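You operate a simulated robot arm through the tools that you are given. There is no shell and no other tool.

The job below is to be done with a simulated robot arm. You get a single attempt, and the scene is never put back.

Task
Put tile 57 on the turntable, brush white slip on it and cover the pot.
Fine: use the red brush and stand it back. Set down upright: red brush. A coat counts when it lies all over at full strength: go over it till it gets no stronger.

The check looks at the end state, three seconds after you hand in, the way a careful person would. Anything else that was tipped, shoved, dropped, spilled or broken makes it a failure. Lids that push on must go on centred and level and be pressed home; caps that screw on are set level and turned clockwise until they are tight.

Robot
A 7-joint arm with a two-finger parallel gripper, fixed in place. Base frame: the origin is at the foot of the arm, x ahead of it, y to its left, z up; the work surface is at about z = 0. Lengths are in m, angles in degrees, forces in N, time in s.
With the tool pointing down near the work surface it reaches from about 0.26 to 0.68 m from the base axis. Its first joint turns from -166.0 to 166.0 degrees. Payload 2.5 kg.
The TCP is the grasp point between the finger pads, 0.03 m short of the fingertips. In the tool frame z runs along the fingers and y along their closing line. The gripper opens to 0.094 m. The fingers are 0.028 m wide and 0.01 m thick; the gripper's body (0.05 by 0.096 m) begins 0.055 m behind the TCP.
Orientation is that of the tool frame in the base frame, as a unit quaternion [x, y, z, w]. With the fingers straight down and closing along the base's y, the tool's x points along the base's -x, its y along +y and its z along -z.

Tools
- The arm moves only by the tool nudge_tool. Its argument "commands" is one flat list of numbers, 7 for each row, row after row: the shift along the tool's x, y, z in mm, then the turn, a rotation vector about the tool's x, y, z in degrees, then the opening, from 0 (shut) to 1 (fully open). In form: [dx, dy, dz, rx, ry, rz, grip, dx, dy, dz, rx, ry, rz, grip, ...]. A call has 1 to 20 rows; each row shifts and turns the commanded pose from where the row before left it, along the tool's axes as they then stand. A row lasts 0.2 s, in which the tool goes at most 0.05 m and 8.6 degrees; a call with a longer step from one row to the next is refused whole, and so is a gripper value outside its range. A pose out of reach is approached as far as the arm can. The call stops where the force on the tool passes 40 N (or 10 N more than at its start, if that is more) or the arm is blocked; 0.2 s more then pass. The fingers move at their own pace (about 0.072 m/s each) and stop on an object; they squeeze with about 31 N. The grip force told is the motor's: it shows also when the fingers shut on nothing. Time passes only in rows, and 0.2 s behind the last, so rows that do not move let the fingers close. It gives the time, the measured TCP pose, the force on the tool (base axes), the opening and the grip force at its end, in the units of the frame above (readings bear some noise), with the torque about the TCP (base axes, N m) and any sound that the robot's microphone picked up.
- Cameras (640 x 400 px; columns grow to the right, rows downward): "scene" is fixed at [0.3992, 0.6497, 0.829]; the picture's right is [-0.99, -0.15, 0.00], its down [-0.13, 0.87, -0.48] and it looks along [0.07, -0.47, -0.88] (base axes); focal length 337 px, centre (320, 200). "wrist" rides on the gripper at [0.076, 0.014, -0.103] in the tool frame; the picture's right is [-0.18, 0.98, 0.00], its down [-0.75, -0.14, -0.64] and it looks along [-0.63, -0.12, 0.77] (tool axes); focal length 243 px, centre (320, 200). There is no depth. A picture from a camera that has moved, and an enlarged one, comes with that camera's place and axes in the base frame and with its lens.
- camera(camera): a new picture of that camera. It takes no simulated time.
- close_up(camera, box): a new picture of the part [left, top, right, bottom] of that camera's present view, enlarged. It takes no simulated time.
- close_job(): hands the job in; it is judged then, once.

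Nothing tells you positions but the pictures and the camera data. Unless the task says otherwise, let go and move clear before handing in.

The tools are called after "Call:" as a command line: name --argument value ..., lists and objects as JSON in quotes. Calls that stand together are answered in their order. nudge_tool: Moves the arm, as the interface text tells. Its arguments: {"type":"object","properties":{"commands":{"type":"array","items":{"type":"number"}}},"required":["commands"]} The other tools are called the same way: camera (camera) takes a picture; close_up (camera, box) takes an enlarged picture of a part of a camera's view; close_job () hands the job in.

At the start:

```text
t: 0.0
eef_pos: [0.3847, 0.2983, 0.3192]
tool_rot: [0.0, 1.0, 0.0, 0.0]
force: [0.2, -0.1, 0.2]
ft_torque: [0.02, 0.0, 0.01]
grip_width: 0.0941
grip_force: 0.1
```

scene: 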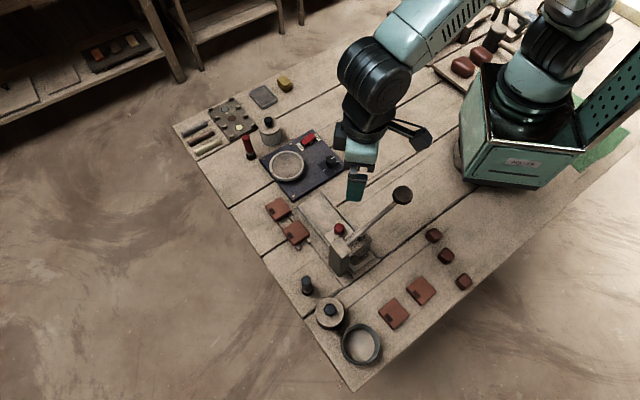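
wrist: 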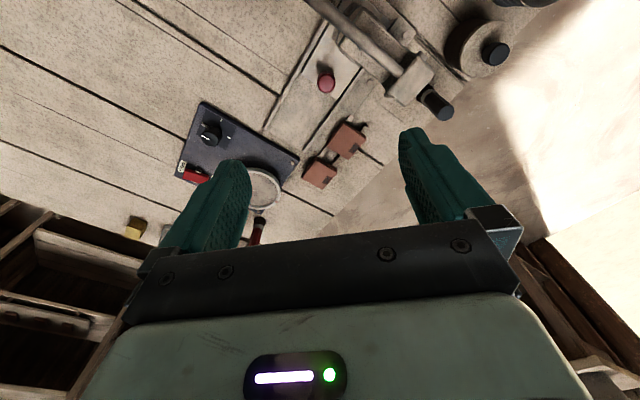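

I see a table with a turntable unit, some tiles, pots with lids, red and dark brushes and a lever press. I'll first look closer at the various areas to identify tile 57, the red brush and the white slip pot.

Call:
close_up --camera "scene" --box '[170, 70, 350, 200]'

Call:
close_up --camera "scene" --box '[250, 180, 410, 280]'

Call:
close_up --camera "scene" --box '[280, 260, 440, 370]'

Call:
close_up --camera "scene" --box '[360, 180, 520, 300]'

Call:
close_up --camera "scene" --box '[430, 0, 560, 90]'

```text
3.08 times, centred on (260, 135) of scene
camera zoom: at [0.3992, 0.6497, 0.829], right [-0.99, -0.15, 0.0], down [-0.13, 0.87, -0.48], along [0.07, -0.47, -0.88], focal length 1037 px, centre (505, 400)
```

zoom: 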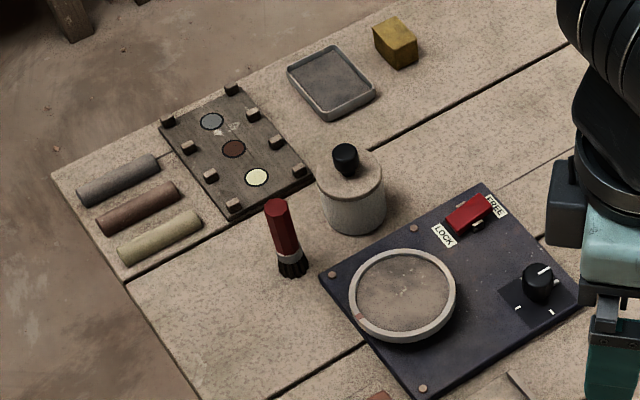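

```text
4.00 times, centred on (330, 230) of scene
camera zoom: at [0.3992, 0.6497, 0.829], right [-0.99, -0.15, 0.0], down [-0.13, 0.87, -0.48], along [0.07, -0.47, -0.88], focal length 1348 px, centre (280, 80)
```

zoom: 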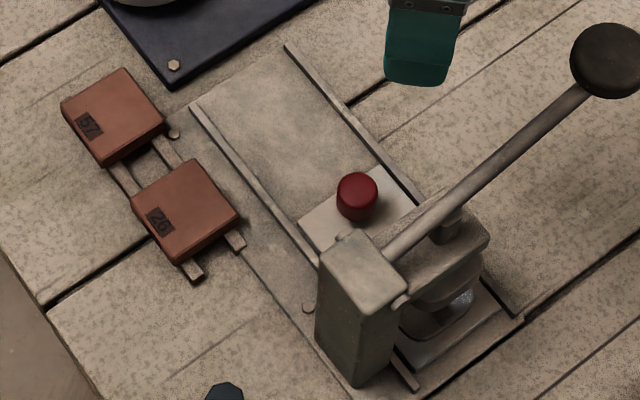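

```text
3.64 times, centred on (360, 315) of scene
camera zoom: at [0.3992, 0.6497, 0.829], right [-0.99, -0.15, 0.0], down [-0.13, 0.87, -0.48], along [0.07, -0.47, -0.88], focal length 1225 px, centre (174, -218)
```

zoom: 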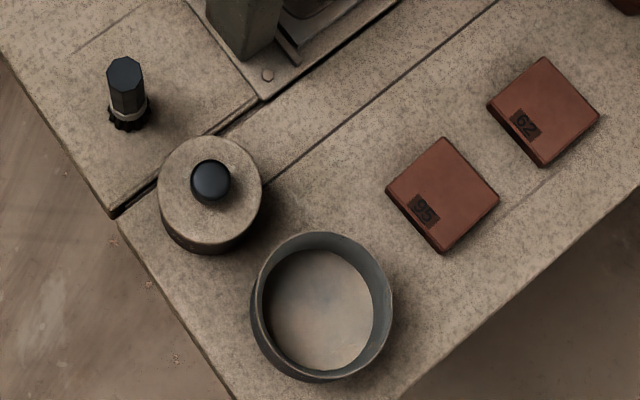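

```text
3.33 times, centred on (440, 240) of scene
camera zoom: at [0.3992, 0.6497, 0.829], right [-0.99, -0.15, 0.0], down [-0.13, 0.87, -0.48], along [0.07, -0.47, -0.88], focal length 1123 px, centre (-80, 67)
```

zoom: 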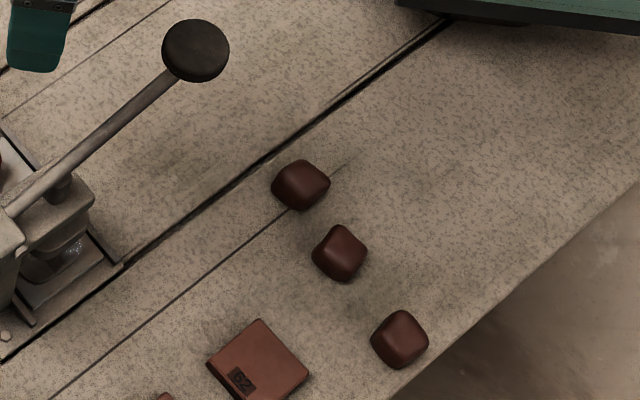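

```text
4.44 times, centred on (495, 45) of scene
camera zoom: at [0.3992, 0.6497, 0.829], right [-0.99, -0.15, 0.0], down [-0.13, 0.87, -0.48], along [0.07, -0.47, -0.88], focal length 1497 px, centre (-458, 889)
```

zoom: 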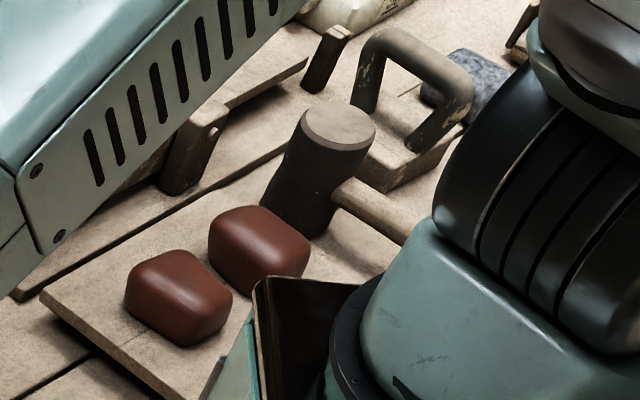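

Tile 57 is the farther of two tiles on the rails; the red brush stands next to one pot by the turntable, a second pot stands by a dark brush. I'll look closer at pots and turntable controls.

Call:
close_up --camera "scene" --box '[235, 105, 295, 165]'

Call:
close_up --camera "scene" --box '[285, 120, 345, 180]'

Call:
close_up --camera "scene" --box '[295, 265, 385, 375]'

Call:
close_up --camera "scene" --box '[255, 190, 325, 260]'

Call:
close_up --camera "wrist" --box '[160, 80, 360, 240]'

Call:
close_up --camera "wrist" --box '[280, 0, 560, 200]'

Call:
close_up --camera "scene" --box '[170, 90, 260, 160]'

```text
6.67 times, centred on (265, 135) of scene
camera zoom: at [0.3992, 0.6497, 0.829], right [-0.99, -0.15, 0.0], down [-0.13, 0.87, -0.48], along [0.07, -0.47, -0.88], focal length 2246 px, centre (687, 633)
```

zoom: 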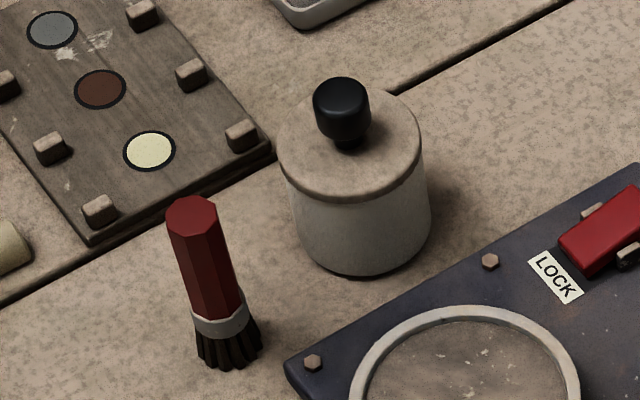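

```text
6.67 times, centred on (315, 150) of scene
camera zoom: at [0.3992, 0.6497, 0.829], right [-0.99, -0.15, 0.0], down [-0.13, 0.87, -0.48], along [0.07, -0.47, -0.88], focal length 2246 px, centre (353, 533)
```

zoom: 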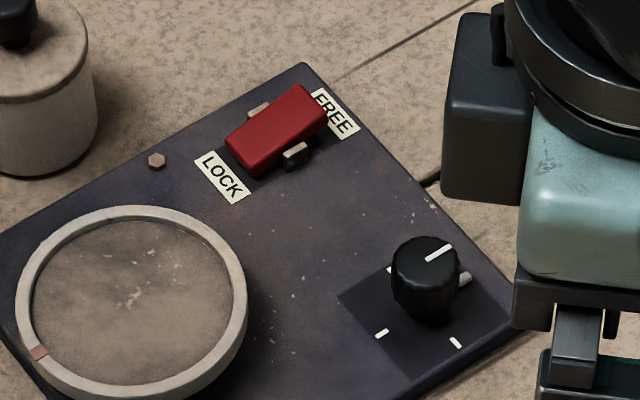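

```text
3.64 times, centred on (340, 320) of scene
camera zoom: at [0.3992, 0.6497, 0.829], right [-0.99, -0.15, 0.0], down [-0.13, 0.87, -0.48], along [0.07, -0.47, -0.88], focal length 1225 px, centre (247, -236)
```

zoom: 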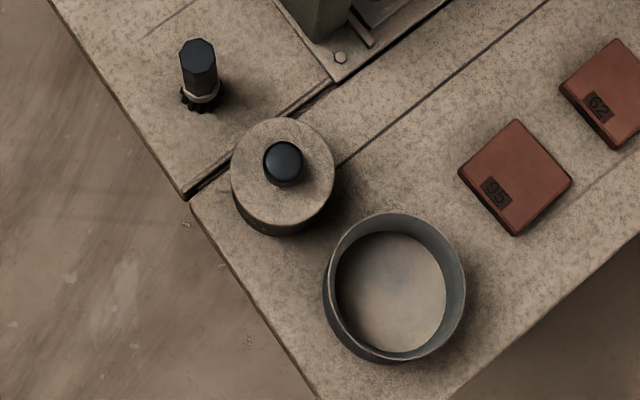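

```text
5.71 times, centred on (290, 225) of scene
camera zoom: at [0.3992, 0.6497, 0.829], right [-0.99, -0.15, 0.0], down [-0.13, 0.87, -0.48], along [0.07, -0.47, -0.88], focal length 1925 px, centre (491, 57)
```

zoom: 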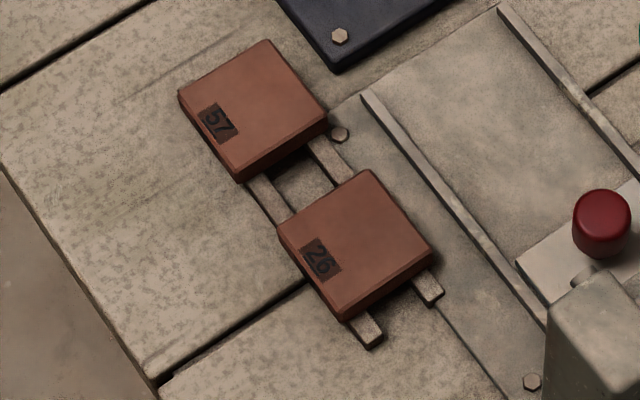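

```text
2.50 times, centred on (260, 160) of wrist
camera zoom: at [0.3077, 0.313, 0.423], right [0.18, 0.98, 0.0], down [0.75, -0.14, 0.64], along [0.63, -0.12, -0.77], focal length 606 px, centre (470, 300)
```

zoom: 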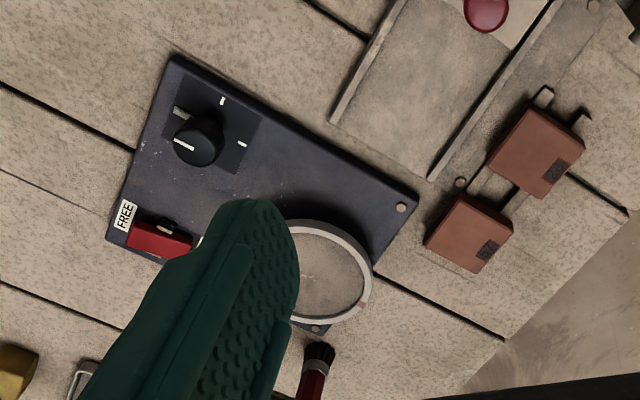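

```text
2.00 times, centred on (420, 100) of wrist
camera zoom: at [0.3077, 0.313, 0.423], right [0.18, 0.98, 0.0], down [0.75, -0.14, 0.64], along [0.63, -0.12, -0.77], focal length 485 px, centre (120, 400)
```

zoom: 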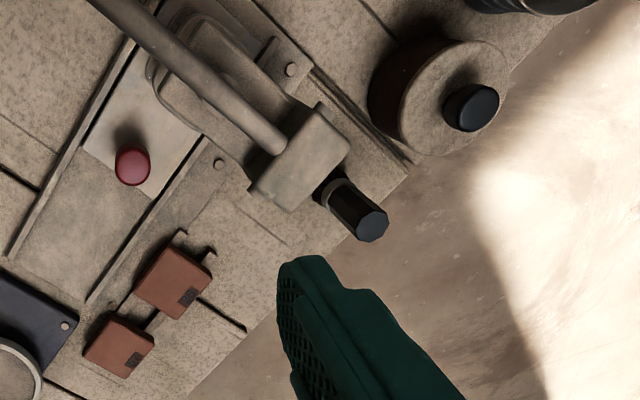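

```text
5.71 times, centred on (215, 125) of scene
camera zoom: at [0.3992, 0.6497, 0.829], right [-0.99, -0.15, 0.0], down [-0.13, 0.87, -0.48], along [0.07, -0.47, -0.88], focal length 1925 px, centre (920, 629)
```

zoom: 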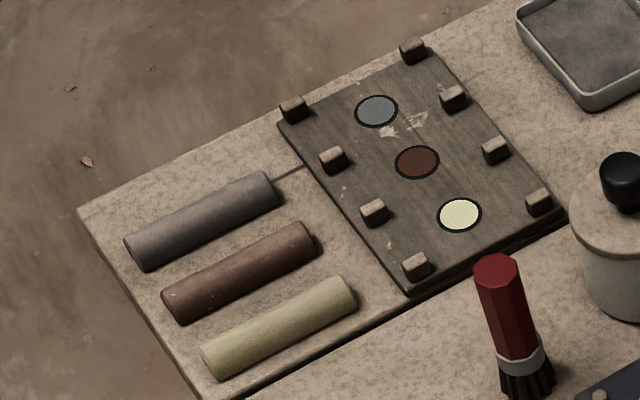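

The white-bodied pot beside the red brush should be the white slip (the other pot has a dark body). I'll move the arm over toward the turntable for a better wrist view before touching anything.

Call:
nudge_tool --commands '[-16, -37, -8, 0, 0, 0, 1, -16, -37, -8, 0, 0, 0, 1, -16, -37, -8, 0, 0, 0, 1, -16, -37, -8, 0, 0, 0, 1]'

Call:
camera --camera "wrist"

Call:
camera --camera "scene"

```text
t: 1.0
eef_pos: [0.4479, 0.15, 0.3519]
tool_rot: [0.0, 1.0, 0.0, 0.0]
force: [-0.8, -0.1, 0.2]
ft_torque: [0.01, -0.01, 0.01]
grip_width: 0.0941
grip_force: 0.1
```

```text
taken
camera wrist: at [0.3713, 0.165, 0.4558], right [0.18, 0.98, 0.0], down [0.75, -0.14, 0.64], along [0.63, -0.12, -0.77], focal length 243 px, centre (320, 200)
```

wrist: 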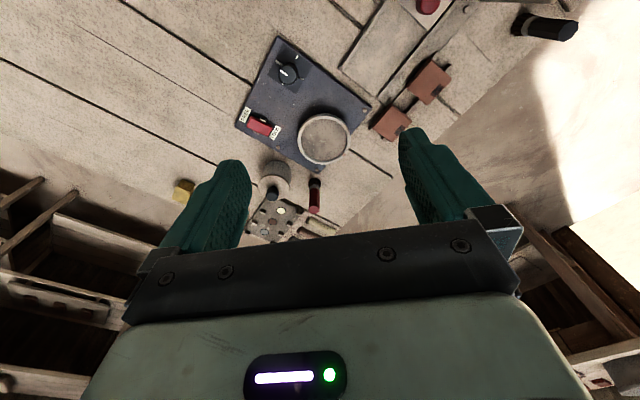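

```text
taken
```

scene: 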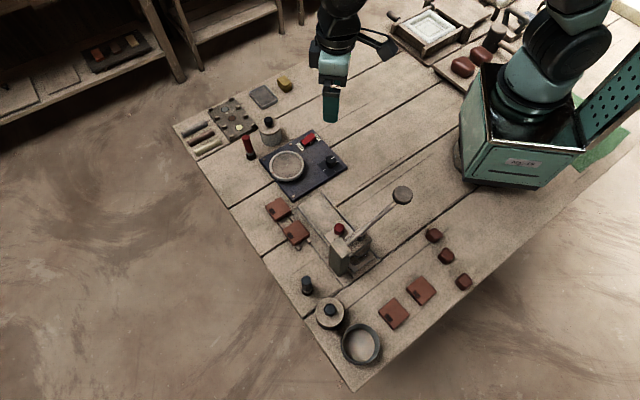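

Call:
close_up --camera "wrist" --box '[230, 30, 390, 180]'

Call:
close_up --camera "wrist" --box '[240, 140, 360, 240]'

Call:
close_up --camera "wrist" --box '[340, 40, 480, 150]'

Call:
close_up --camera "scene" --box '[235, 120, 355, 210]'

Call:
close_up --camera "scene" --box '[380, 0, 540, 90]'

```text
2.67 times, centred on (310, 105) of wrist
camera zoom: at [0.3713, 0.165, 0.4558], right [0.18, 0.98, 0.0], down [0.75, -0.14, 0.64], along [0.63, -0.12, -0.77], focal length 647 px, centre (347, 453)
```

zoom: 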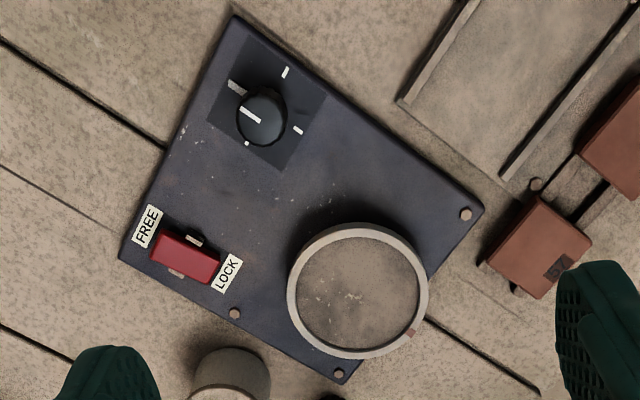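

```text
4.00 times, centred on (300, 190) of wrist
camera zoom: at [0.3713, 0.165, 0.4558], right [0.18, 0.98, 0.0], down [0.75, -0.14, 0.64], along [0.63, -0.12, -0.77], focal length 970 px, centre (400, 240)
```

zoom: 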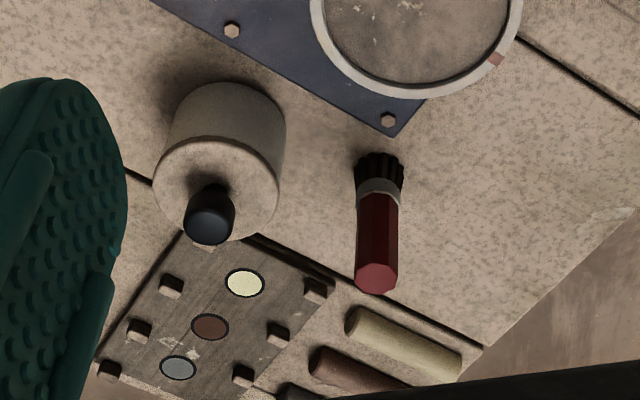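

```text
3.64 times, centred on (410, 95) of wrist
camera zoom: at [0.3713, 0.165, 0.4558], right [0.18, 0.98, 0.0], down [0.75, -0.14, 0.64], along [0.63, -0.12, -0.77], focal length 882 px, centre (-7, 582)
```

zoom: 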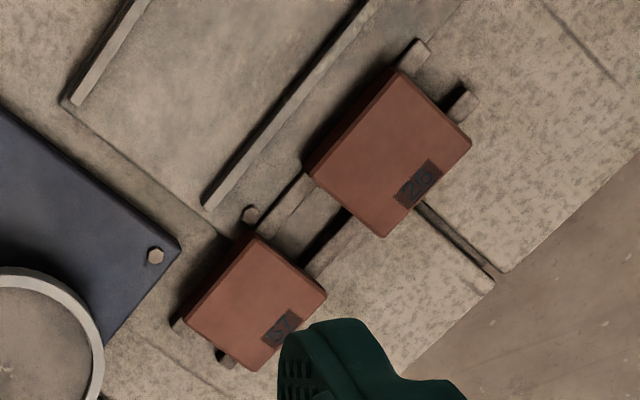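

```text
4.44 times, centred on (295, 165) of scene
camera zoom: at [0.3992, 0.6497, 0.829], right [-0.99, -0.15, 0.0], down [-0.13, 0.87, -0.48], along [0.07, -0.47, -0.88], focal length 1497 px, centre (431, 356)
```

zoom: 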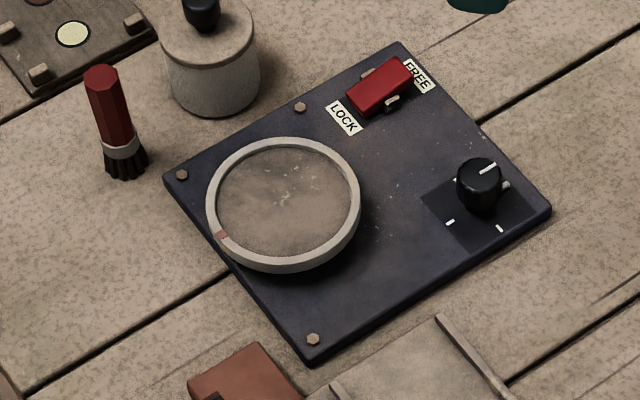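

```text
4.00 times, centred on (460, 45) of scene
camera zoom: at [0.3992, 0.6497, 0.829], right [-0.99, -0.15, 0.0], down [-0.13, 0.87, -0.48], along [0.07, -0.47, -0.88], focal length 1348 px, centre (-240, 820)
```

zoom: 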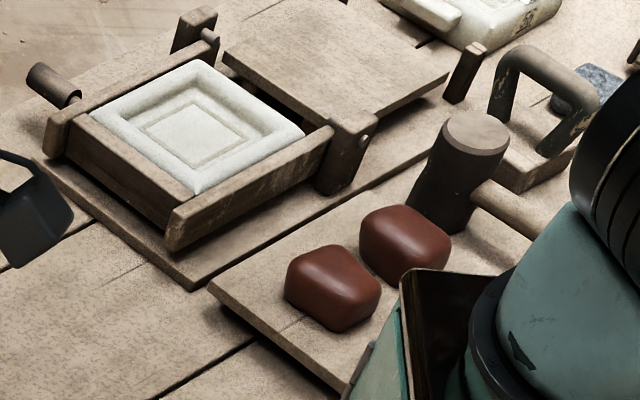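

Heights so far: tile top about z=0.025 at (0.570, 0.263), wheel about z=0.041 at (0.571, 0.135), red brush about (0.689, 0.094) and 95 mm tall, white pot around (0.645, 0.020). I'll go lower for a closer look at the turntable switch and the pot.

Call:
nudge_tool --commands '[7, -17.5, 32, 0, 0, 0, 1, 7, -17.5, 32, 0, 0, 0, 1, 7, -17.5, 32, 0, 0, 0, 1, 7, -17.5, 32, 0, 0, 0, 1]'

Call:
camera --camera "wrist"

Call:
close_up --camera "wrist" --box '[180, 0, 460, 175]'

Call:
close_up --camera "wrist" --box '[200, 130, 420, 240]'

```text
t: 2.0
eef_pos: [0.4204, 0.0786, 0.2236]
tool_rot: [0.0, 1.0, 0.001, 0.0]
force: [0.5, -0.1, -0.9]
ft_torque: [0.02, -0.01, -0.02]
grip_width: 0.094
grip_force: 0.0
```

```text
taken
camera wrist: at [0.3442, 0.0933, 0.3274], right [0.18, 0.98, 0.0], down [0.75, -0.14, 0.64], along [0.63, -0.12, -0.77], focal length 243 px, centre (320, 200)
```

wrist: 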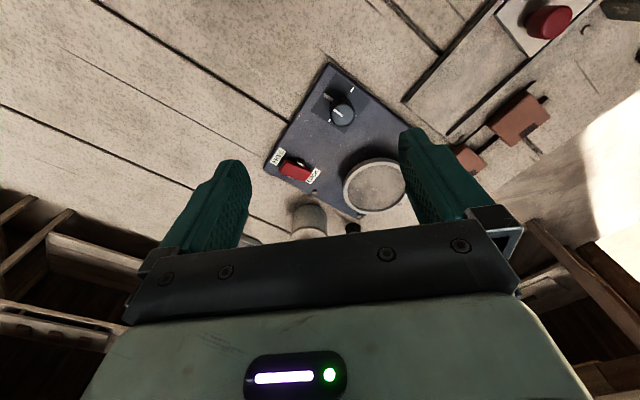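

```text
2.29 times, centred on (320, 88) of wrist
camera zoom: at [0.3442, 0.0933, 0.3274], right [0.18, 0.98, 0.0], down [0.75, -0.14, 0.64], along [0.63, -0.12, -0.77], focal length 555 px, centre (320, 457)
```

zoom: 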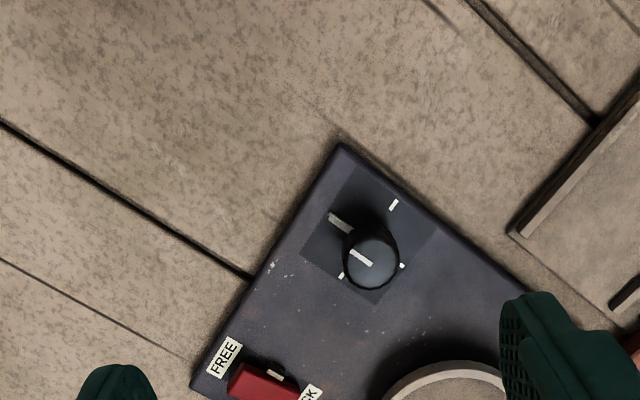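

```text
2.91 times, centred on (310, 185) of wrist
camera zoom: at [0.3442, 0.0933, 0.3274], right [0.18, 0.98, 0.0], down [0.75, -0.14, 0.64], along [0.63, -0.12, -0.77], focal length 706 px, centre (349, 244)
```

zoom: 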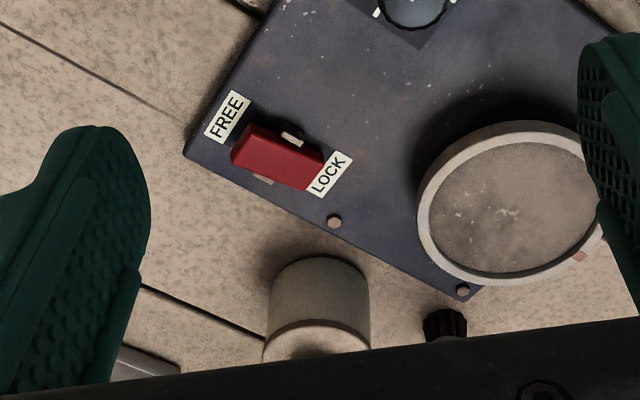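

Call:
close_up --camera "wrist" --box '[260, 140, 340, 200]'

Call:
close_up --camera "scene" --box '[295, 125, 335, 155]'

Call:
close_up --camera "wrist" --box '[330, 140, 420, 220]'

Call:
close_up --camera "scene" --box '[262, 140, 312, 190]'

```text
6.67 times, centred on (300, 170) of wrist
camera zoom: at [0.3442, 0.0933, 0.3274], right [0.18, 0.98, 0.0], down [0.75, -0.14, 0.64], along [0.63, -0.12, -0.77], focal length 1618 px, centre (453, 400)
```

zoom: 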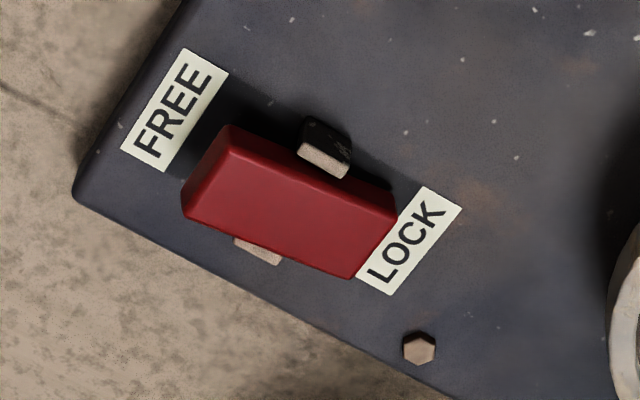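

```text
13.33 times, centred on (315, 140) of scene
camera zoom: at [0.3992, 0.6497, 0.829], right [-0.99, -0.15, 0.0], down [-0.13, 0.87, -0.48], along [0.07, -0.47, -0.88], focal length 4492 px, centre (387, 1000)
```

zoom: 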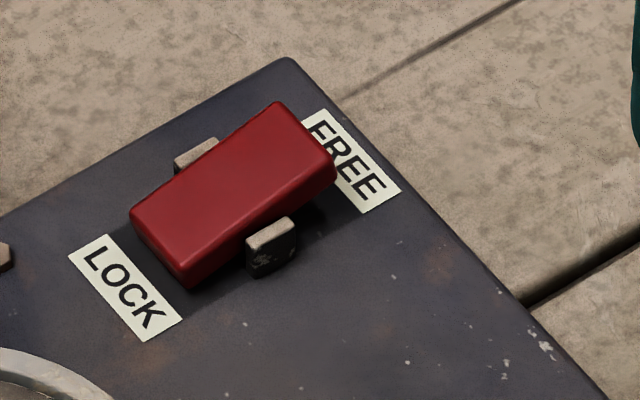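

```text
5.00 times, centred on (375, 180) of wrist
camera zoom: at [0.3442, 0.0933, 0.3274], right [0.18, 0.98, 0.0], down [0.75, -0.14, 0.64], along [0.63, -0.12, -0.77], focal length 1213 px, centre (45, 300)
```

zoom: 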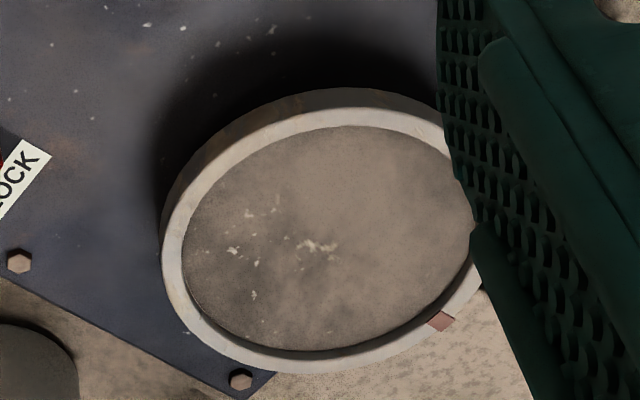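

```text
8.00 times, centred on (287, 165) of scene
camera zoom: at [0.3992, 0.6497, 0.829], right [-0.99, -0.15, 0.0], down [-0.13, 0.87, -0.48], along [0.07, -0.47, -0.88], focal length 2695 px, centre (584, 480)
```

zoom: 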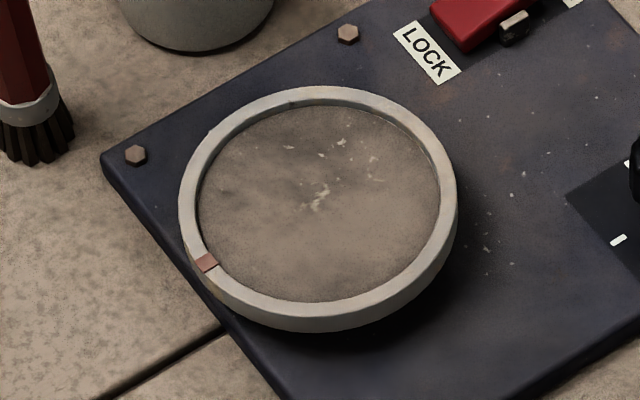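

The rocker's LOCK end is pressed down, so the wheel is locked and the dial is at its off mark; I can leave both alone. Next I move above tile 57 and turn the fingers to line up with its sides (about 45°).

Call:
nudge_tool --commands '[-25, 30.7, 12.3, 0, 0, 0, 1, -25, 30.7, 12.3, 0, 0, 0, 1, -25, 30.7, 12.3, 0, 0, 0, 1, -25, 30.7, 12.3, 0, 0, 0, 1, -25, 30.7, 12.3, 0, 0, 0, 1, -25, 30.7, 12.3, 0, 0, 0, 1, 0, 0, 0, 0, 0, -7.25, 1, 0, 0, 0, 0, 0, -7.25, 1, 0, 0, 0, 0, 0, -7.25, 1, 0, 0, 0, 0, 0, -7.25, 1, 0, 0, 0, 0, 0, -7.25, 1, 0, 0, 0, 0, 0, -7.25, 1]'

Call:
camera --camera "wrist"

Call:
close_up --camera "wrist" --box '[220, 20, 420, 160]'

```text
t: 4.6
eef_pos: [0.5702, 0.2641, 0.1493]
tool_rot: [-0.372, 0.928, 0.0, 0.0]
force: [-0.7, 0.0, -0.4]
ft_torque: [-0.01, -0.02, 0.0]
grip_width: 0.0939
grip_force: 0.0
```

```text
taken
camera wrist: at [0.5051, 0.2225, 0.2531], right [-0.54, 0.84, 0.0], down [0.64, 0.42, 0.64], along [0.54, 0.35, -0.77], focal length 243 px, centre (320, 200)
```

wrist: 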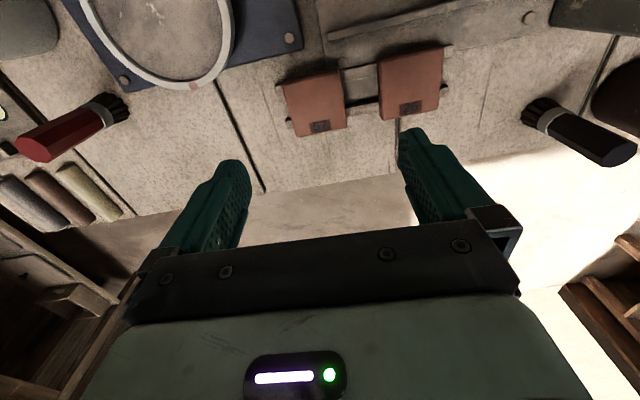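

```text
2.86 times, centred on (320, 90) of wrist
camera zoom: at [0.5051, 0.2225, 0.2531], right [-0.54, 0.84, 0.0], down [0.64, 0.42, 0.64], along [0.54, 0.35, -0.77], focal length 693 px, centre (320, 514)
```

zoom: 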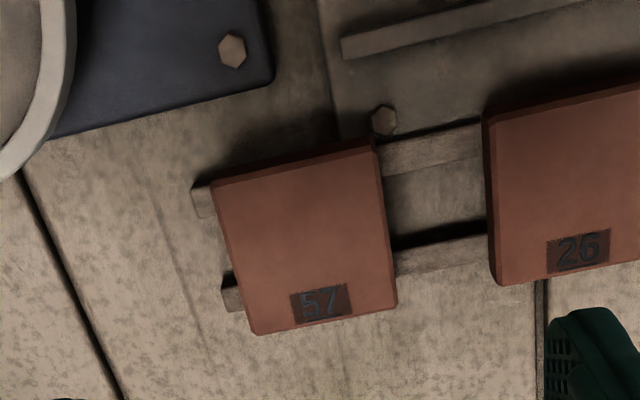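

Tile 57 top is centred near (0.572, 0.2625) with edges at about 45°. I'll align, set the opening to about 66 mm and go down part way, then check.

Call:
nudge_tool --commands '[0, -2.7, 0, 0, 0, -1.4, 0.7, 0, 0, 22, 0, 0, 0, 0.7, 0, 0, 25, 0, 0, 0, 0.7, 0, 0, 23, 0, 0, 0, 0.7]'

Call:
camera --camera "wrist"

Call:
close_up --camera "wrist" --box '[220, 20, 440, 180]'

```text
t: 5.6
eef_pos: [0.571, 0.2624, 0.0801]
tool_rot: [-0.382, 0.924, 0.0, 0.0]
force: [0.0, 0.1, -1.0]
ft_torque: [0.01, -0.01, 0.02]
grip_width: 0.0657
grip_force: 0.0
```

```text
taken
camera wrist: at [0.5069, 0.22, 0.1839], right [-0.56, 0.83, 0.0], down [0.63, 0.43, 0.64], along [0.53, 0.36, -0.77], focal length 243 px, centre (320, 200)
```

wrist: 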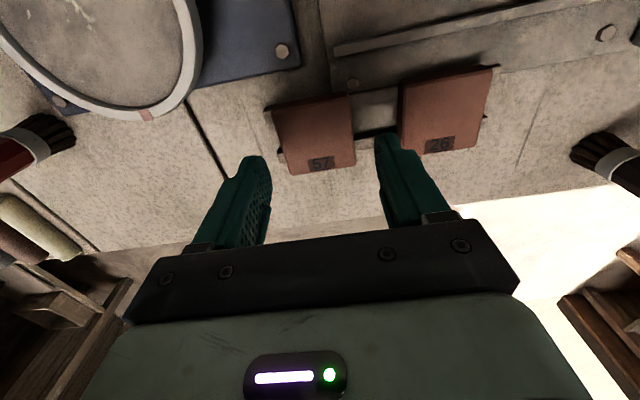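

```text
2.50 times, centred on (330, 100) of wrist
camera zoom: at [0.5069, 0.22, 0.1839], right [-0.56, 0.83, 0.0], down [0.63, 0.43, 0.64], along [0.53, 0.36, -0.77], focal length 606 px, centre (295, 450)
```

zoom: 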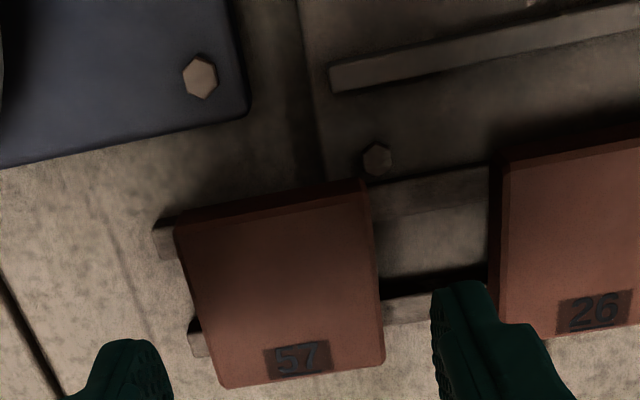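

Tile sits about 3 mm to the left of centre between the fingers, so I correct that, go down to grip height and close.

Call:
nudge_tool --commands '[0, -3.3, 0, 0, 0, 0, 0.7, 0, 0, 19, 0, 0, 0, 0.7, 0, 0, 18, 0, 0, 0, 0.7, 0, 0, 0, 0, 0, 0, 0.7]'

Call:
camera --camera "wrist"

Call:
close_up --camera "wrist" --box '[220, 60, 420, 220]'

Call:
close_up --camera "scene" --box '[240, 160, 330, 250]'

```text
t: 6.6
eef_pos: [0.5747, 0.2603, 0.0418]
tool_rot: [-0.382, 0.924, 0.0, 0.001]
force: [-0.6, 0.6, 0.0]
ft_torque: [0.01, 0.0, 0.0]
grip_width: 0.0656
grip_force: 0.1
```

```text
taken
camera wrist: at [0.5088, 0.2169, 0.146], right [-0.56, 0.83, 0.0], down [0.63, 0.43, 0.64], along [0.53, 0.36, -0.77], focal length 243 px, centre (320, 200)
```

wrist: 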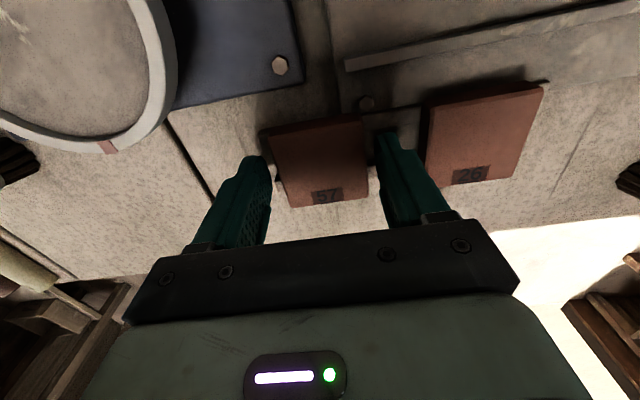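

```text
2.50 times, centred on (320, 140) of wrist
camera zoom: at [0.5088, 0.2169, 0.146], right [-0.56, 0.83, 0.0], down [0.63, 0.43, 0.64], along [0.53, 0.36, -0.77], focal length 606 px, centre (320, 350)
```

zoom: 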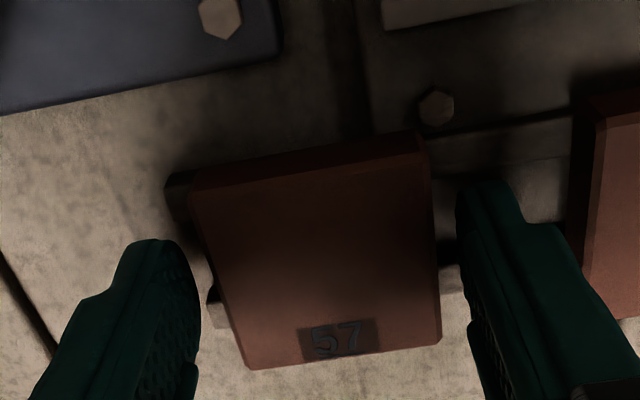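

```text
4.44 times, centred on (285, 205) of scene
camera zoom: at [0.3992, 0.6497, 0.829], right [-0.99, -0.15, 0.0], down [-0.13, 0.87, -0.48], along [0.07, -0.47, -0.88], focal length 1497 px, centre (476, 178)
```

zoom: 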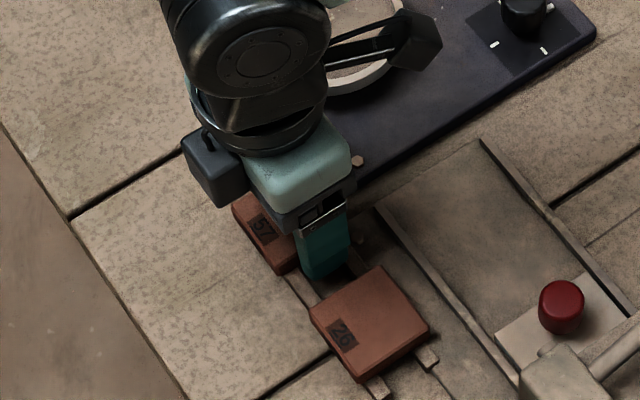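

Fingers straddle tile 57 well centred and clear of tile 26. Closing on it now.

Call:
nudge_tool --commands '[0, 0, 0, 0, 0, 0, 0.55, 0, 0, 0, 0, 0, 0, 0.4, 0, 0, 0, 0, 0, 0, 0.3, 0, 0, 0, 0, 0, 0, 0.3]'

Call:
close_up --camera "wrist" --box '[220, 60, 420, 220]'

```text
t: 7.6
eef_pos: [0.5727, 0.261, 0.0414]
tool_rot: [-0.382, 0.924, 0.001, 0.0]
force: [0.6, 0.2, 0.1]
ft_torque: [0.04, -0.02, -0.01]
grip_width: 0.0511
grip_force: 30.9
```

```text
2.50 times, centred on (320, 140) of wrist
camera zoom: at [0.5087, 0.2168, 0.146], right [-0.56, 0.83, 0.0], down [0.63, 0.43, 0.64], along [0.53, 0.36, -0.77], focal length 606 px, centre (320, 350)
```

zoom: 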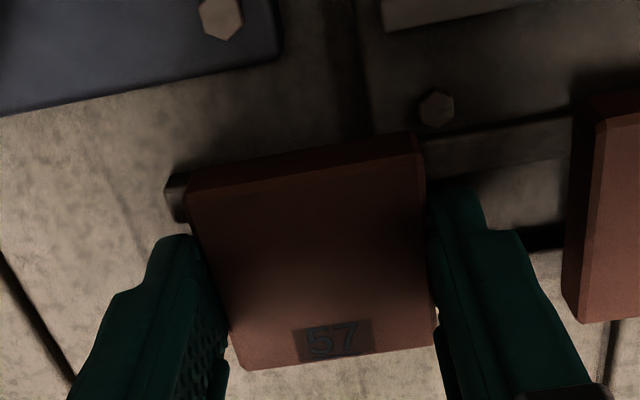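

Tile is gripped (51 mm). Lifting straight up and carrying it over the wheel.

Call:
nudge_tool --commands '[0, 0, -15, 0, 0, 0, 0.3, 0, 0, -25, 0, 0, 0, 0.3, 0, 0, -30, 0, 0, 0, 0.3, 22, -22, -5, 0, 0, 0, 0.3, 23, -22, 0, 0, 0, 0, 0.3, 23, -22, 0, 0, 0, 0, 0.3, 22, -21.5, 0, 0, 0, 0, 0.3, 0, 0, 0, 0, 0, 0, 0.3]'

Call:
camera --camera "wrist"

Call:
close_up --camera "wrist" --box '[200, 0, 440, 180]'

Call:
close_up --camera "scene" --box '[230, 100, 350, 220]'

```text
t: 9.4
eef_pos: [0.5706, 0.1368, 0.1177]
tool_rot: [-0.381, 0.924, 0.0, -0.001]
force: [-0.1, -0.2, -0.4]
ft_torque: [0.01, -0.01, -0.04]
grip_width: 0.0511
grip_force: 30.7
```

```text
taken
camera wrist: at [0.5072, 0.0927, 0.2218], right [-0.56, 0.83, 0.0], down [0.63, 0.43, 0.64], along [0.53, 0.36, -0.77], focal length 243 px, centre (320, 200)
```

wrist: 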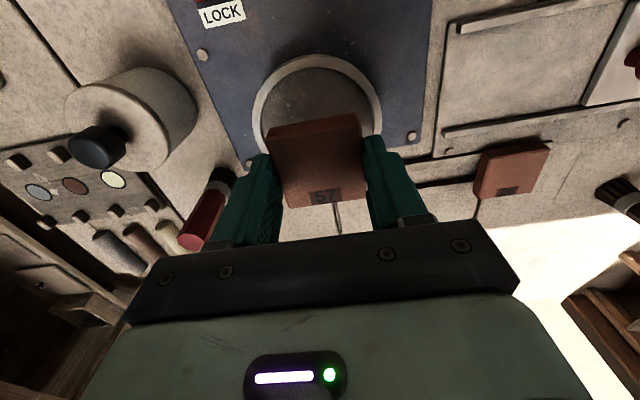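

```text
2.22 times, centred on (320, 90) of wrist
camera zoom: at [0.5072, 0.0927, 0.2218], right [-0.56, 0.83, 0.0], down [0.63, 0.43, 0.64], along [0.53, 0.36, -0.77], focal length 539 px, centre (320, 444)
```

zoom: 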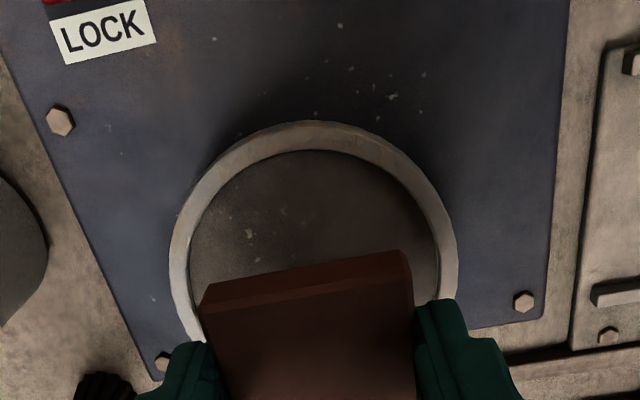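

```text
3.33 times, centred on (290, 160) of scene
camera zoom: at [0.3992, 0.6497, 0.829], right [-0.99, -0.15, 0.0], down [-0.13, 0.87, -0.48], along [0.07, -0.47, -0.88], focal length 1123 px, centre (420, 333)
```

zoom: 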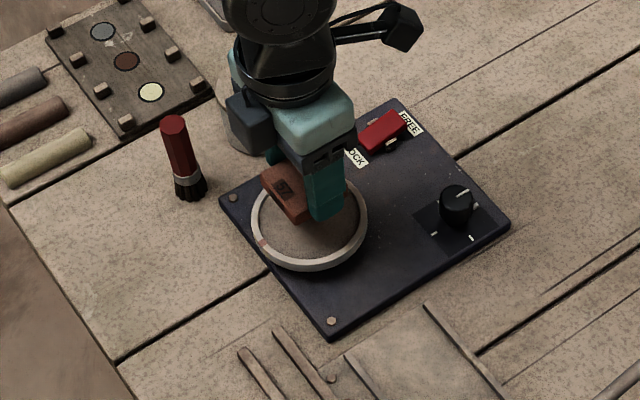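

The wheel centre is about 2 mm off from the tool, so I shift by that and lower the tile until close to the wheel, then feel down in small steps.

Call:
nudge_tool --commands '[-0.4, -2, 0, 0, 0, 0, 0.3, 0, 0, 18, 0, 0, 0, 0.3, 0, 0, 18, 0, 0, 0, 0.3, 0, 0, 0, 0, 0, 0, 0.3]'

Call:
close_up --camera "wrist" --box '[200, 20, 440, 200]'

Call:
close_up --camera "scene" --box '[250, 130, 330, 200]'

```text
t: 10.4
eef_pos: [0.5746, 0.1341, 0.0823]
tool_rot: [-0.382, 0.924, -0.001, 0.0]
force: [-0.7, 0.1, -0.9]
ft_torque: [0.02, 0.03, -0.02]
grip_width: 0.0513
grip_force: 31.2
```

```text
2.22 times, centred on (320, 110) of wrist
camera zoom: at [0.5098, 0.091, 0.1854], right [-0.56, 0.83, 0.0], down [0.63, 0.43, 0.64], along [0.53, 0.36, -0.77], focal length 539 px, centre (320, 400)
```

zoom: 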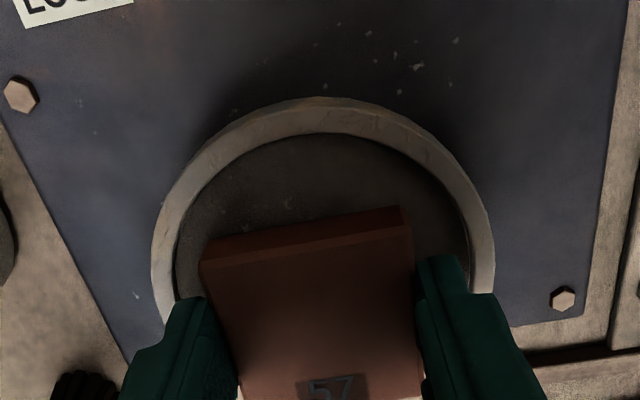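

```text
5.71 times, centred on (290, 165) of scene
camera zoom: at [0.3992, 0.6497, 0.829], right [-0.99, -0.15, 0.0], down [-0.13, 0.87, -0.48], along [0.07, -0.47, -0.88], focal length 1925 px, centre (491, 400)
```

zoom: 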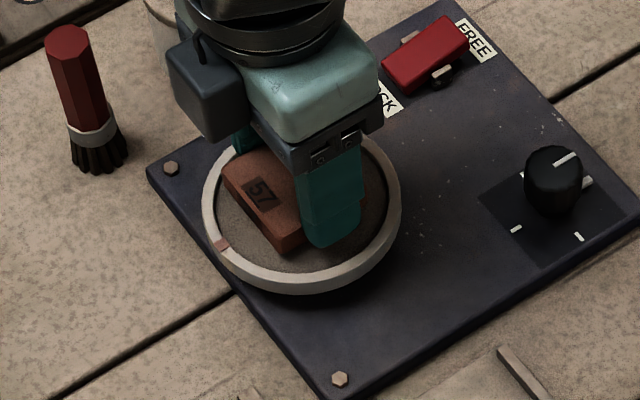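

Tile is centred over the wheel. Lowering gently until it touches.

Call:
nudge_tool --commands '[0, 0, 4, 0, 0, 0, 0.3, 0, 0, 3, 0, 0, 0, 0.3, 0, 0, 1.5, 0, 0, 0, 0.3, 0, 0, 0, 0, 0, 0, 0.3]'

Call:
close_up --camera "scene" --box '[265, 145, 315, 190]'

```text
t: 11.4
eef_pos: [0.5738, 0.1341, 0.0736]
tool_rot: [-0.382, 0.924, 0.0, 0.001]
force: [-5.0, -2.2, 14.6]
ft_torque: [-0.07, 0.28, 0.03]
grip_width: 0.0512
grip_force: 31.0
```

```text
8.89 times, centred on (290, 168) of scene
camera zoom: at [0.3992, 0.6497, 0.829], right [-0.99, -0.15, 0.0], down [-0.13, 0.87, -0.48], along [0.07, -0.47, -0.88], focal length 2995 px, centre (587, 489)
```

zoom: 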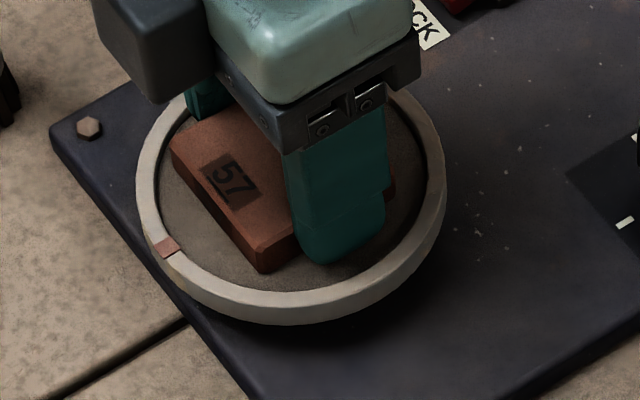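

The tile touches the wheel (about 15 N). I ease off slightly, open a little and rise.

Call:
nudge_tool --commands '[0, 0, -0.5, 0, 0, 0, 0.3, 0, 0, 0, 0, 0, 0, 0.3, 0, 0, 0, 0, 0, 0, 0.58, 0, 0, 0, 0, 0, 0, 0.61, 0, 0, 0, 0, 0, 0, 0.61]'

Call:
close_up --camera "wrist" --box '[200, 40, 440, 200]'

```text
t: 12.6
eef_pos: [0.5737, 0.1357, 0.0747]
tool_rot: [-0.382, 0.924, 0.0, 0.0]
force: [0.0, -0.3, -0.3]
ft_torque: [0.05, -0.03, 0.01]
grip_width: 0.0572
grip_force: 0.1
```

```text
2.50 times, centred on (320, 120) of wrist
camera zoom: at [0.5095, 0.0905, 0.1777], right [-0.56, 0.83, 0.0], down [0.63, 0.43, 0.64], along [0.53, 0.36, -0.77], focal length 606 px, centre (320, 400)
```

zoom: 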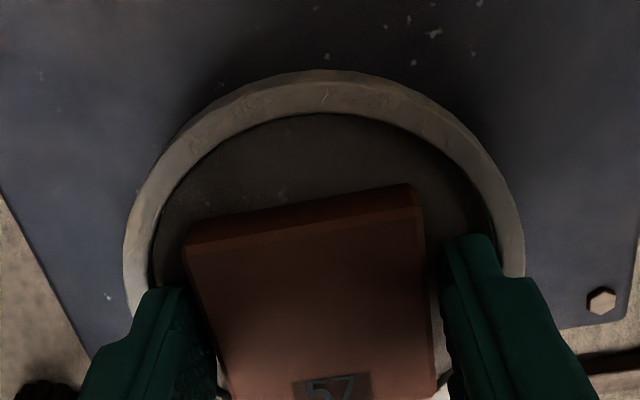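

Call:
nudge_tool --commands '[0, 0, -10, 0, 0, 0, 0.61, 0, 0, -25, 0, 0, 0, 0.61, 0, 0, -40, 0, 0, 0, 0.61, 0, 0, -40, 0, 0, 0, 0.61]'

Call:
camera --camera "wrist"

Call:
close_up --camera "wrist" --box '[220, 40, 420, 180]'

Call:
close_up --camera "scene" --box '[230, 110, 330, 200]'

```text
t: 13.6
eef_pos: [0.5763, 0.1349, 0.1913]
tool_rot: [-0.382, 0.924, 0.001, 0.0]
force: [0.3, 0.0, -0.1]
ft_torque: [-0.03, 0.02, -0.03]
grip_width: 0.0573
grip_force: 0.1
```

```text
taken
camera wrist: at [0.5117, 0.0914, 0.2936], right [-0.56, 0.83, 0.0], down [0.63, 0.43, 0.64], along [0.53, 0.36, -0.77], focal length 243 px, centre (320, 200)
```

wrist: 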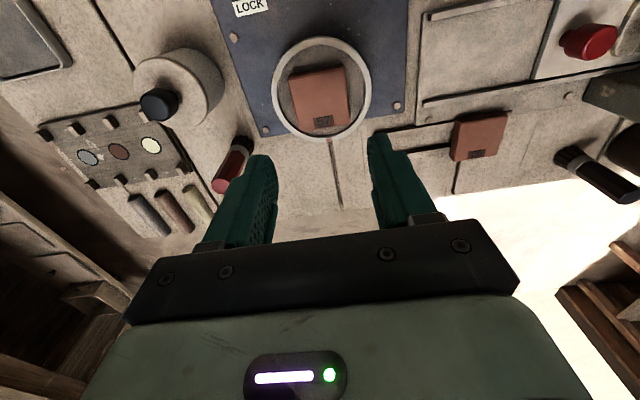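

```text
2.86 times, centred on (320, 110) of wrist
camera zoom: at [0.5117, 0.0914, 0.2936], right [-0.56, 0.83, 0.0], down [0.63, 0.43, 0.64], along [0.53, 0.36, -0.77], focal length 693 px, centre (320, 457)
```

zoom: 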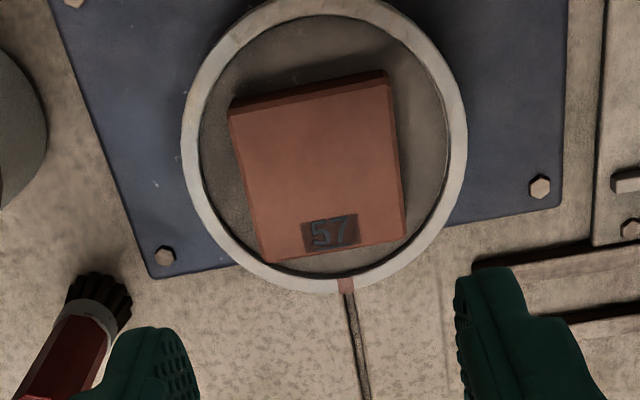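

```text
4.44 times, centred on (280, 155) of scene
camera zoom: at [0.3992, 0.6497, 0.829], right [-0.99, -0.15, 0.0], down [-0.13, 0.87, -0.48], along [0.07, -0.47, -0.88], focal length 1497 px, centre (498, 400)
```

zoom: 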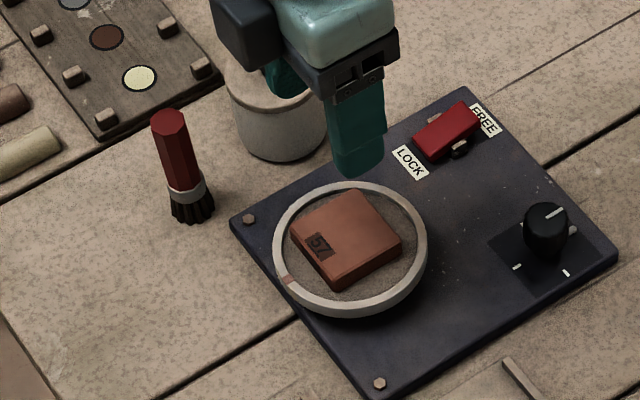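

Tile 57 sits flat inside the wheel rim. Next is the pot lid: a closer look at the pot and knob.

Call:
close_up --camera "wrist" --box '[100, 20, 260, 160]'

Call:
close_up --camera "scene" --box '[240, 100, 310, 160]'

```text
2.86 times, centred on (180, 90) of wrist
camera zoom: at [0.5117, 0.0914, 0.2936], right [-0.56, 0.83, 0.0], down [0.63, 0.43, 0.64], along [0.53, 0.36, -0.77], focal length 693 px, centre (720, 514)
```

zoom: 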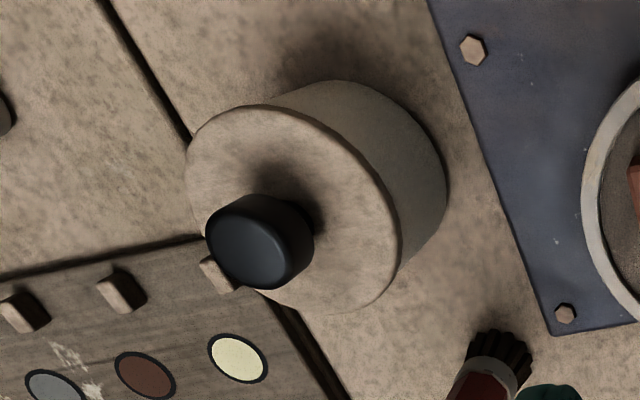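

```text
6.67 times, centred on (275, 130) of scene
camera zoom: at [0.3992, 0.6497, 0.829], right [-0.99, -0.15, 0.0], down [-0.13, 0.87, -0.48], along [0.07, -0.47, -0.88], focal length 2246 px, centre (620, 667)
```

zoom: 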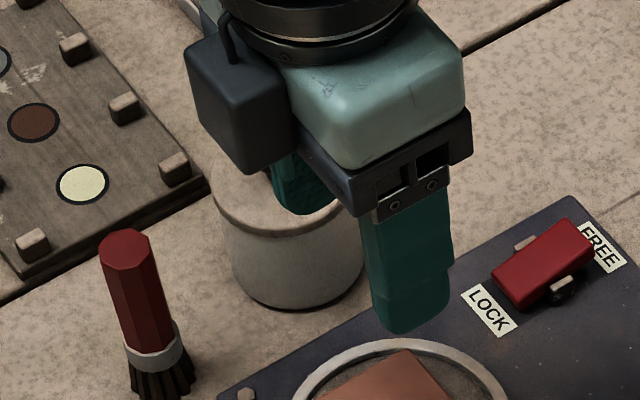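

Knob axis is about (0.642, 0.020) with its top near z=0.093 and the lid plate near z=0.068. I move over the knob at height and check alignment.

Call:
nudge_tool --commands '[8.6, -32.2, 0, 0, 0, 0, 0.61, 8.6, -32.2, 0, 0, 0, 0, 0.61, 8.6, -32.2, 0, 0, 0, 0, 0.61, 8.5, -32, 0, 0, 0, 0, 0.61, 0, 0, 0, 0, 0, 0, 0.61]'

Call:
camera --camera "wrist"

Call:
close_up --camera "wrist" --box '[220, 40, 420, 200]'

Call:
close_up --camera "scene" --box '[220, 60, 320, 160]'

```text
t: 14.8
eef_pos: [0.6404, 0.018, 0.19]
tool_rot: [-0.382, 0.924, 0.0, 0.0]
force: [-0.1, -1.1, -0.4]
ft_torque: [0.03, -0.01, 0.01]
grip_width: 0.0574
grip_force: 0.1
```

```text
taken
camera wrist: at [0.5766, -0.0262, 0.2939], right [-0.56, 0.83, 0.0], down [0.63, 0.43, 0.64], along [0.53, 0.36, -0.77], focal length 243 px, centre (320, 200)
```

wrist: 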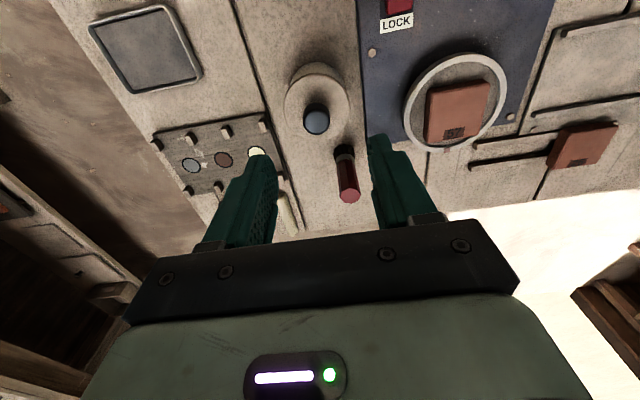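

```text
2.50 times, centred on (320, 120) of wrist
camera zoom: at [0.5766, -0.0262, 0.2939], right [-0.56, 0.83, 0.0], down [0.63, 0.43, 0.64], along [0.53, 0.36, -0.77], focal length 606 px, centre (320, 400)
```

zoom: 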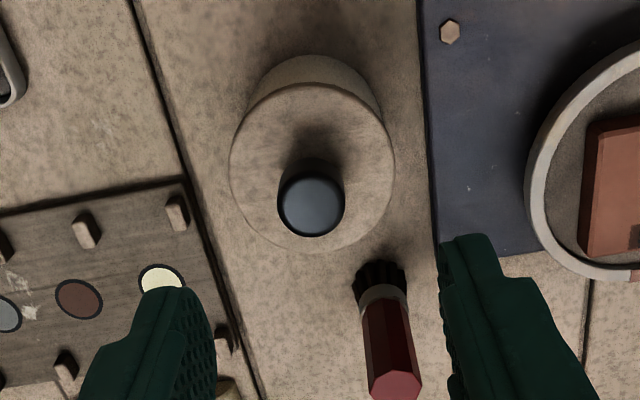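

```text
4.00 times, centred on (270, 110) of scene
camera zoom: at [0.3992, 0.6497, 0.829], right [-0.99, -0.15, 0.0], down [-0.13, 0.87, -0.48], along [0.07, -0.47, -0.88], focal length 1348 px, centre (520, 560)
```

zoom: 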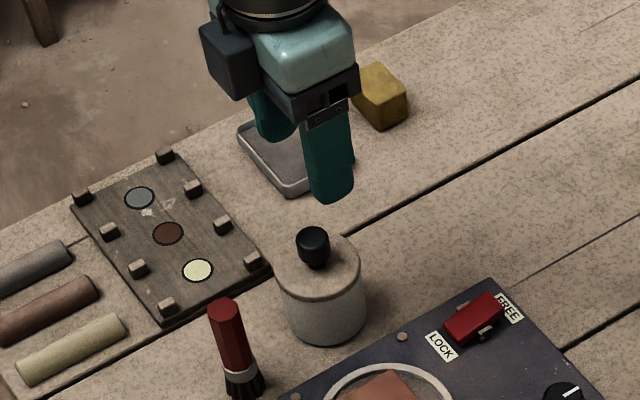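

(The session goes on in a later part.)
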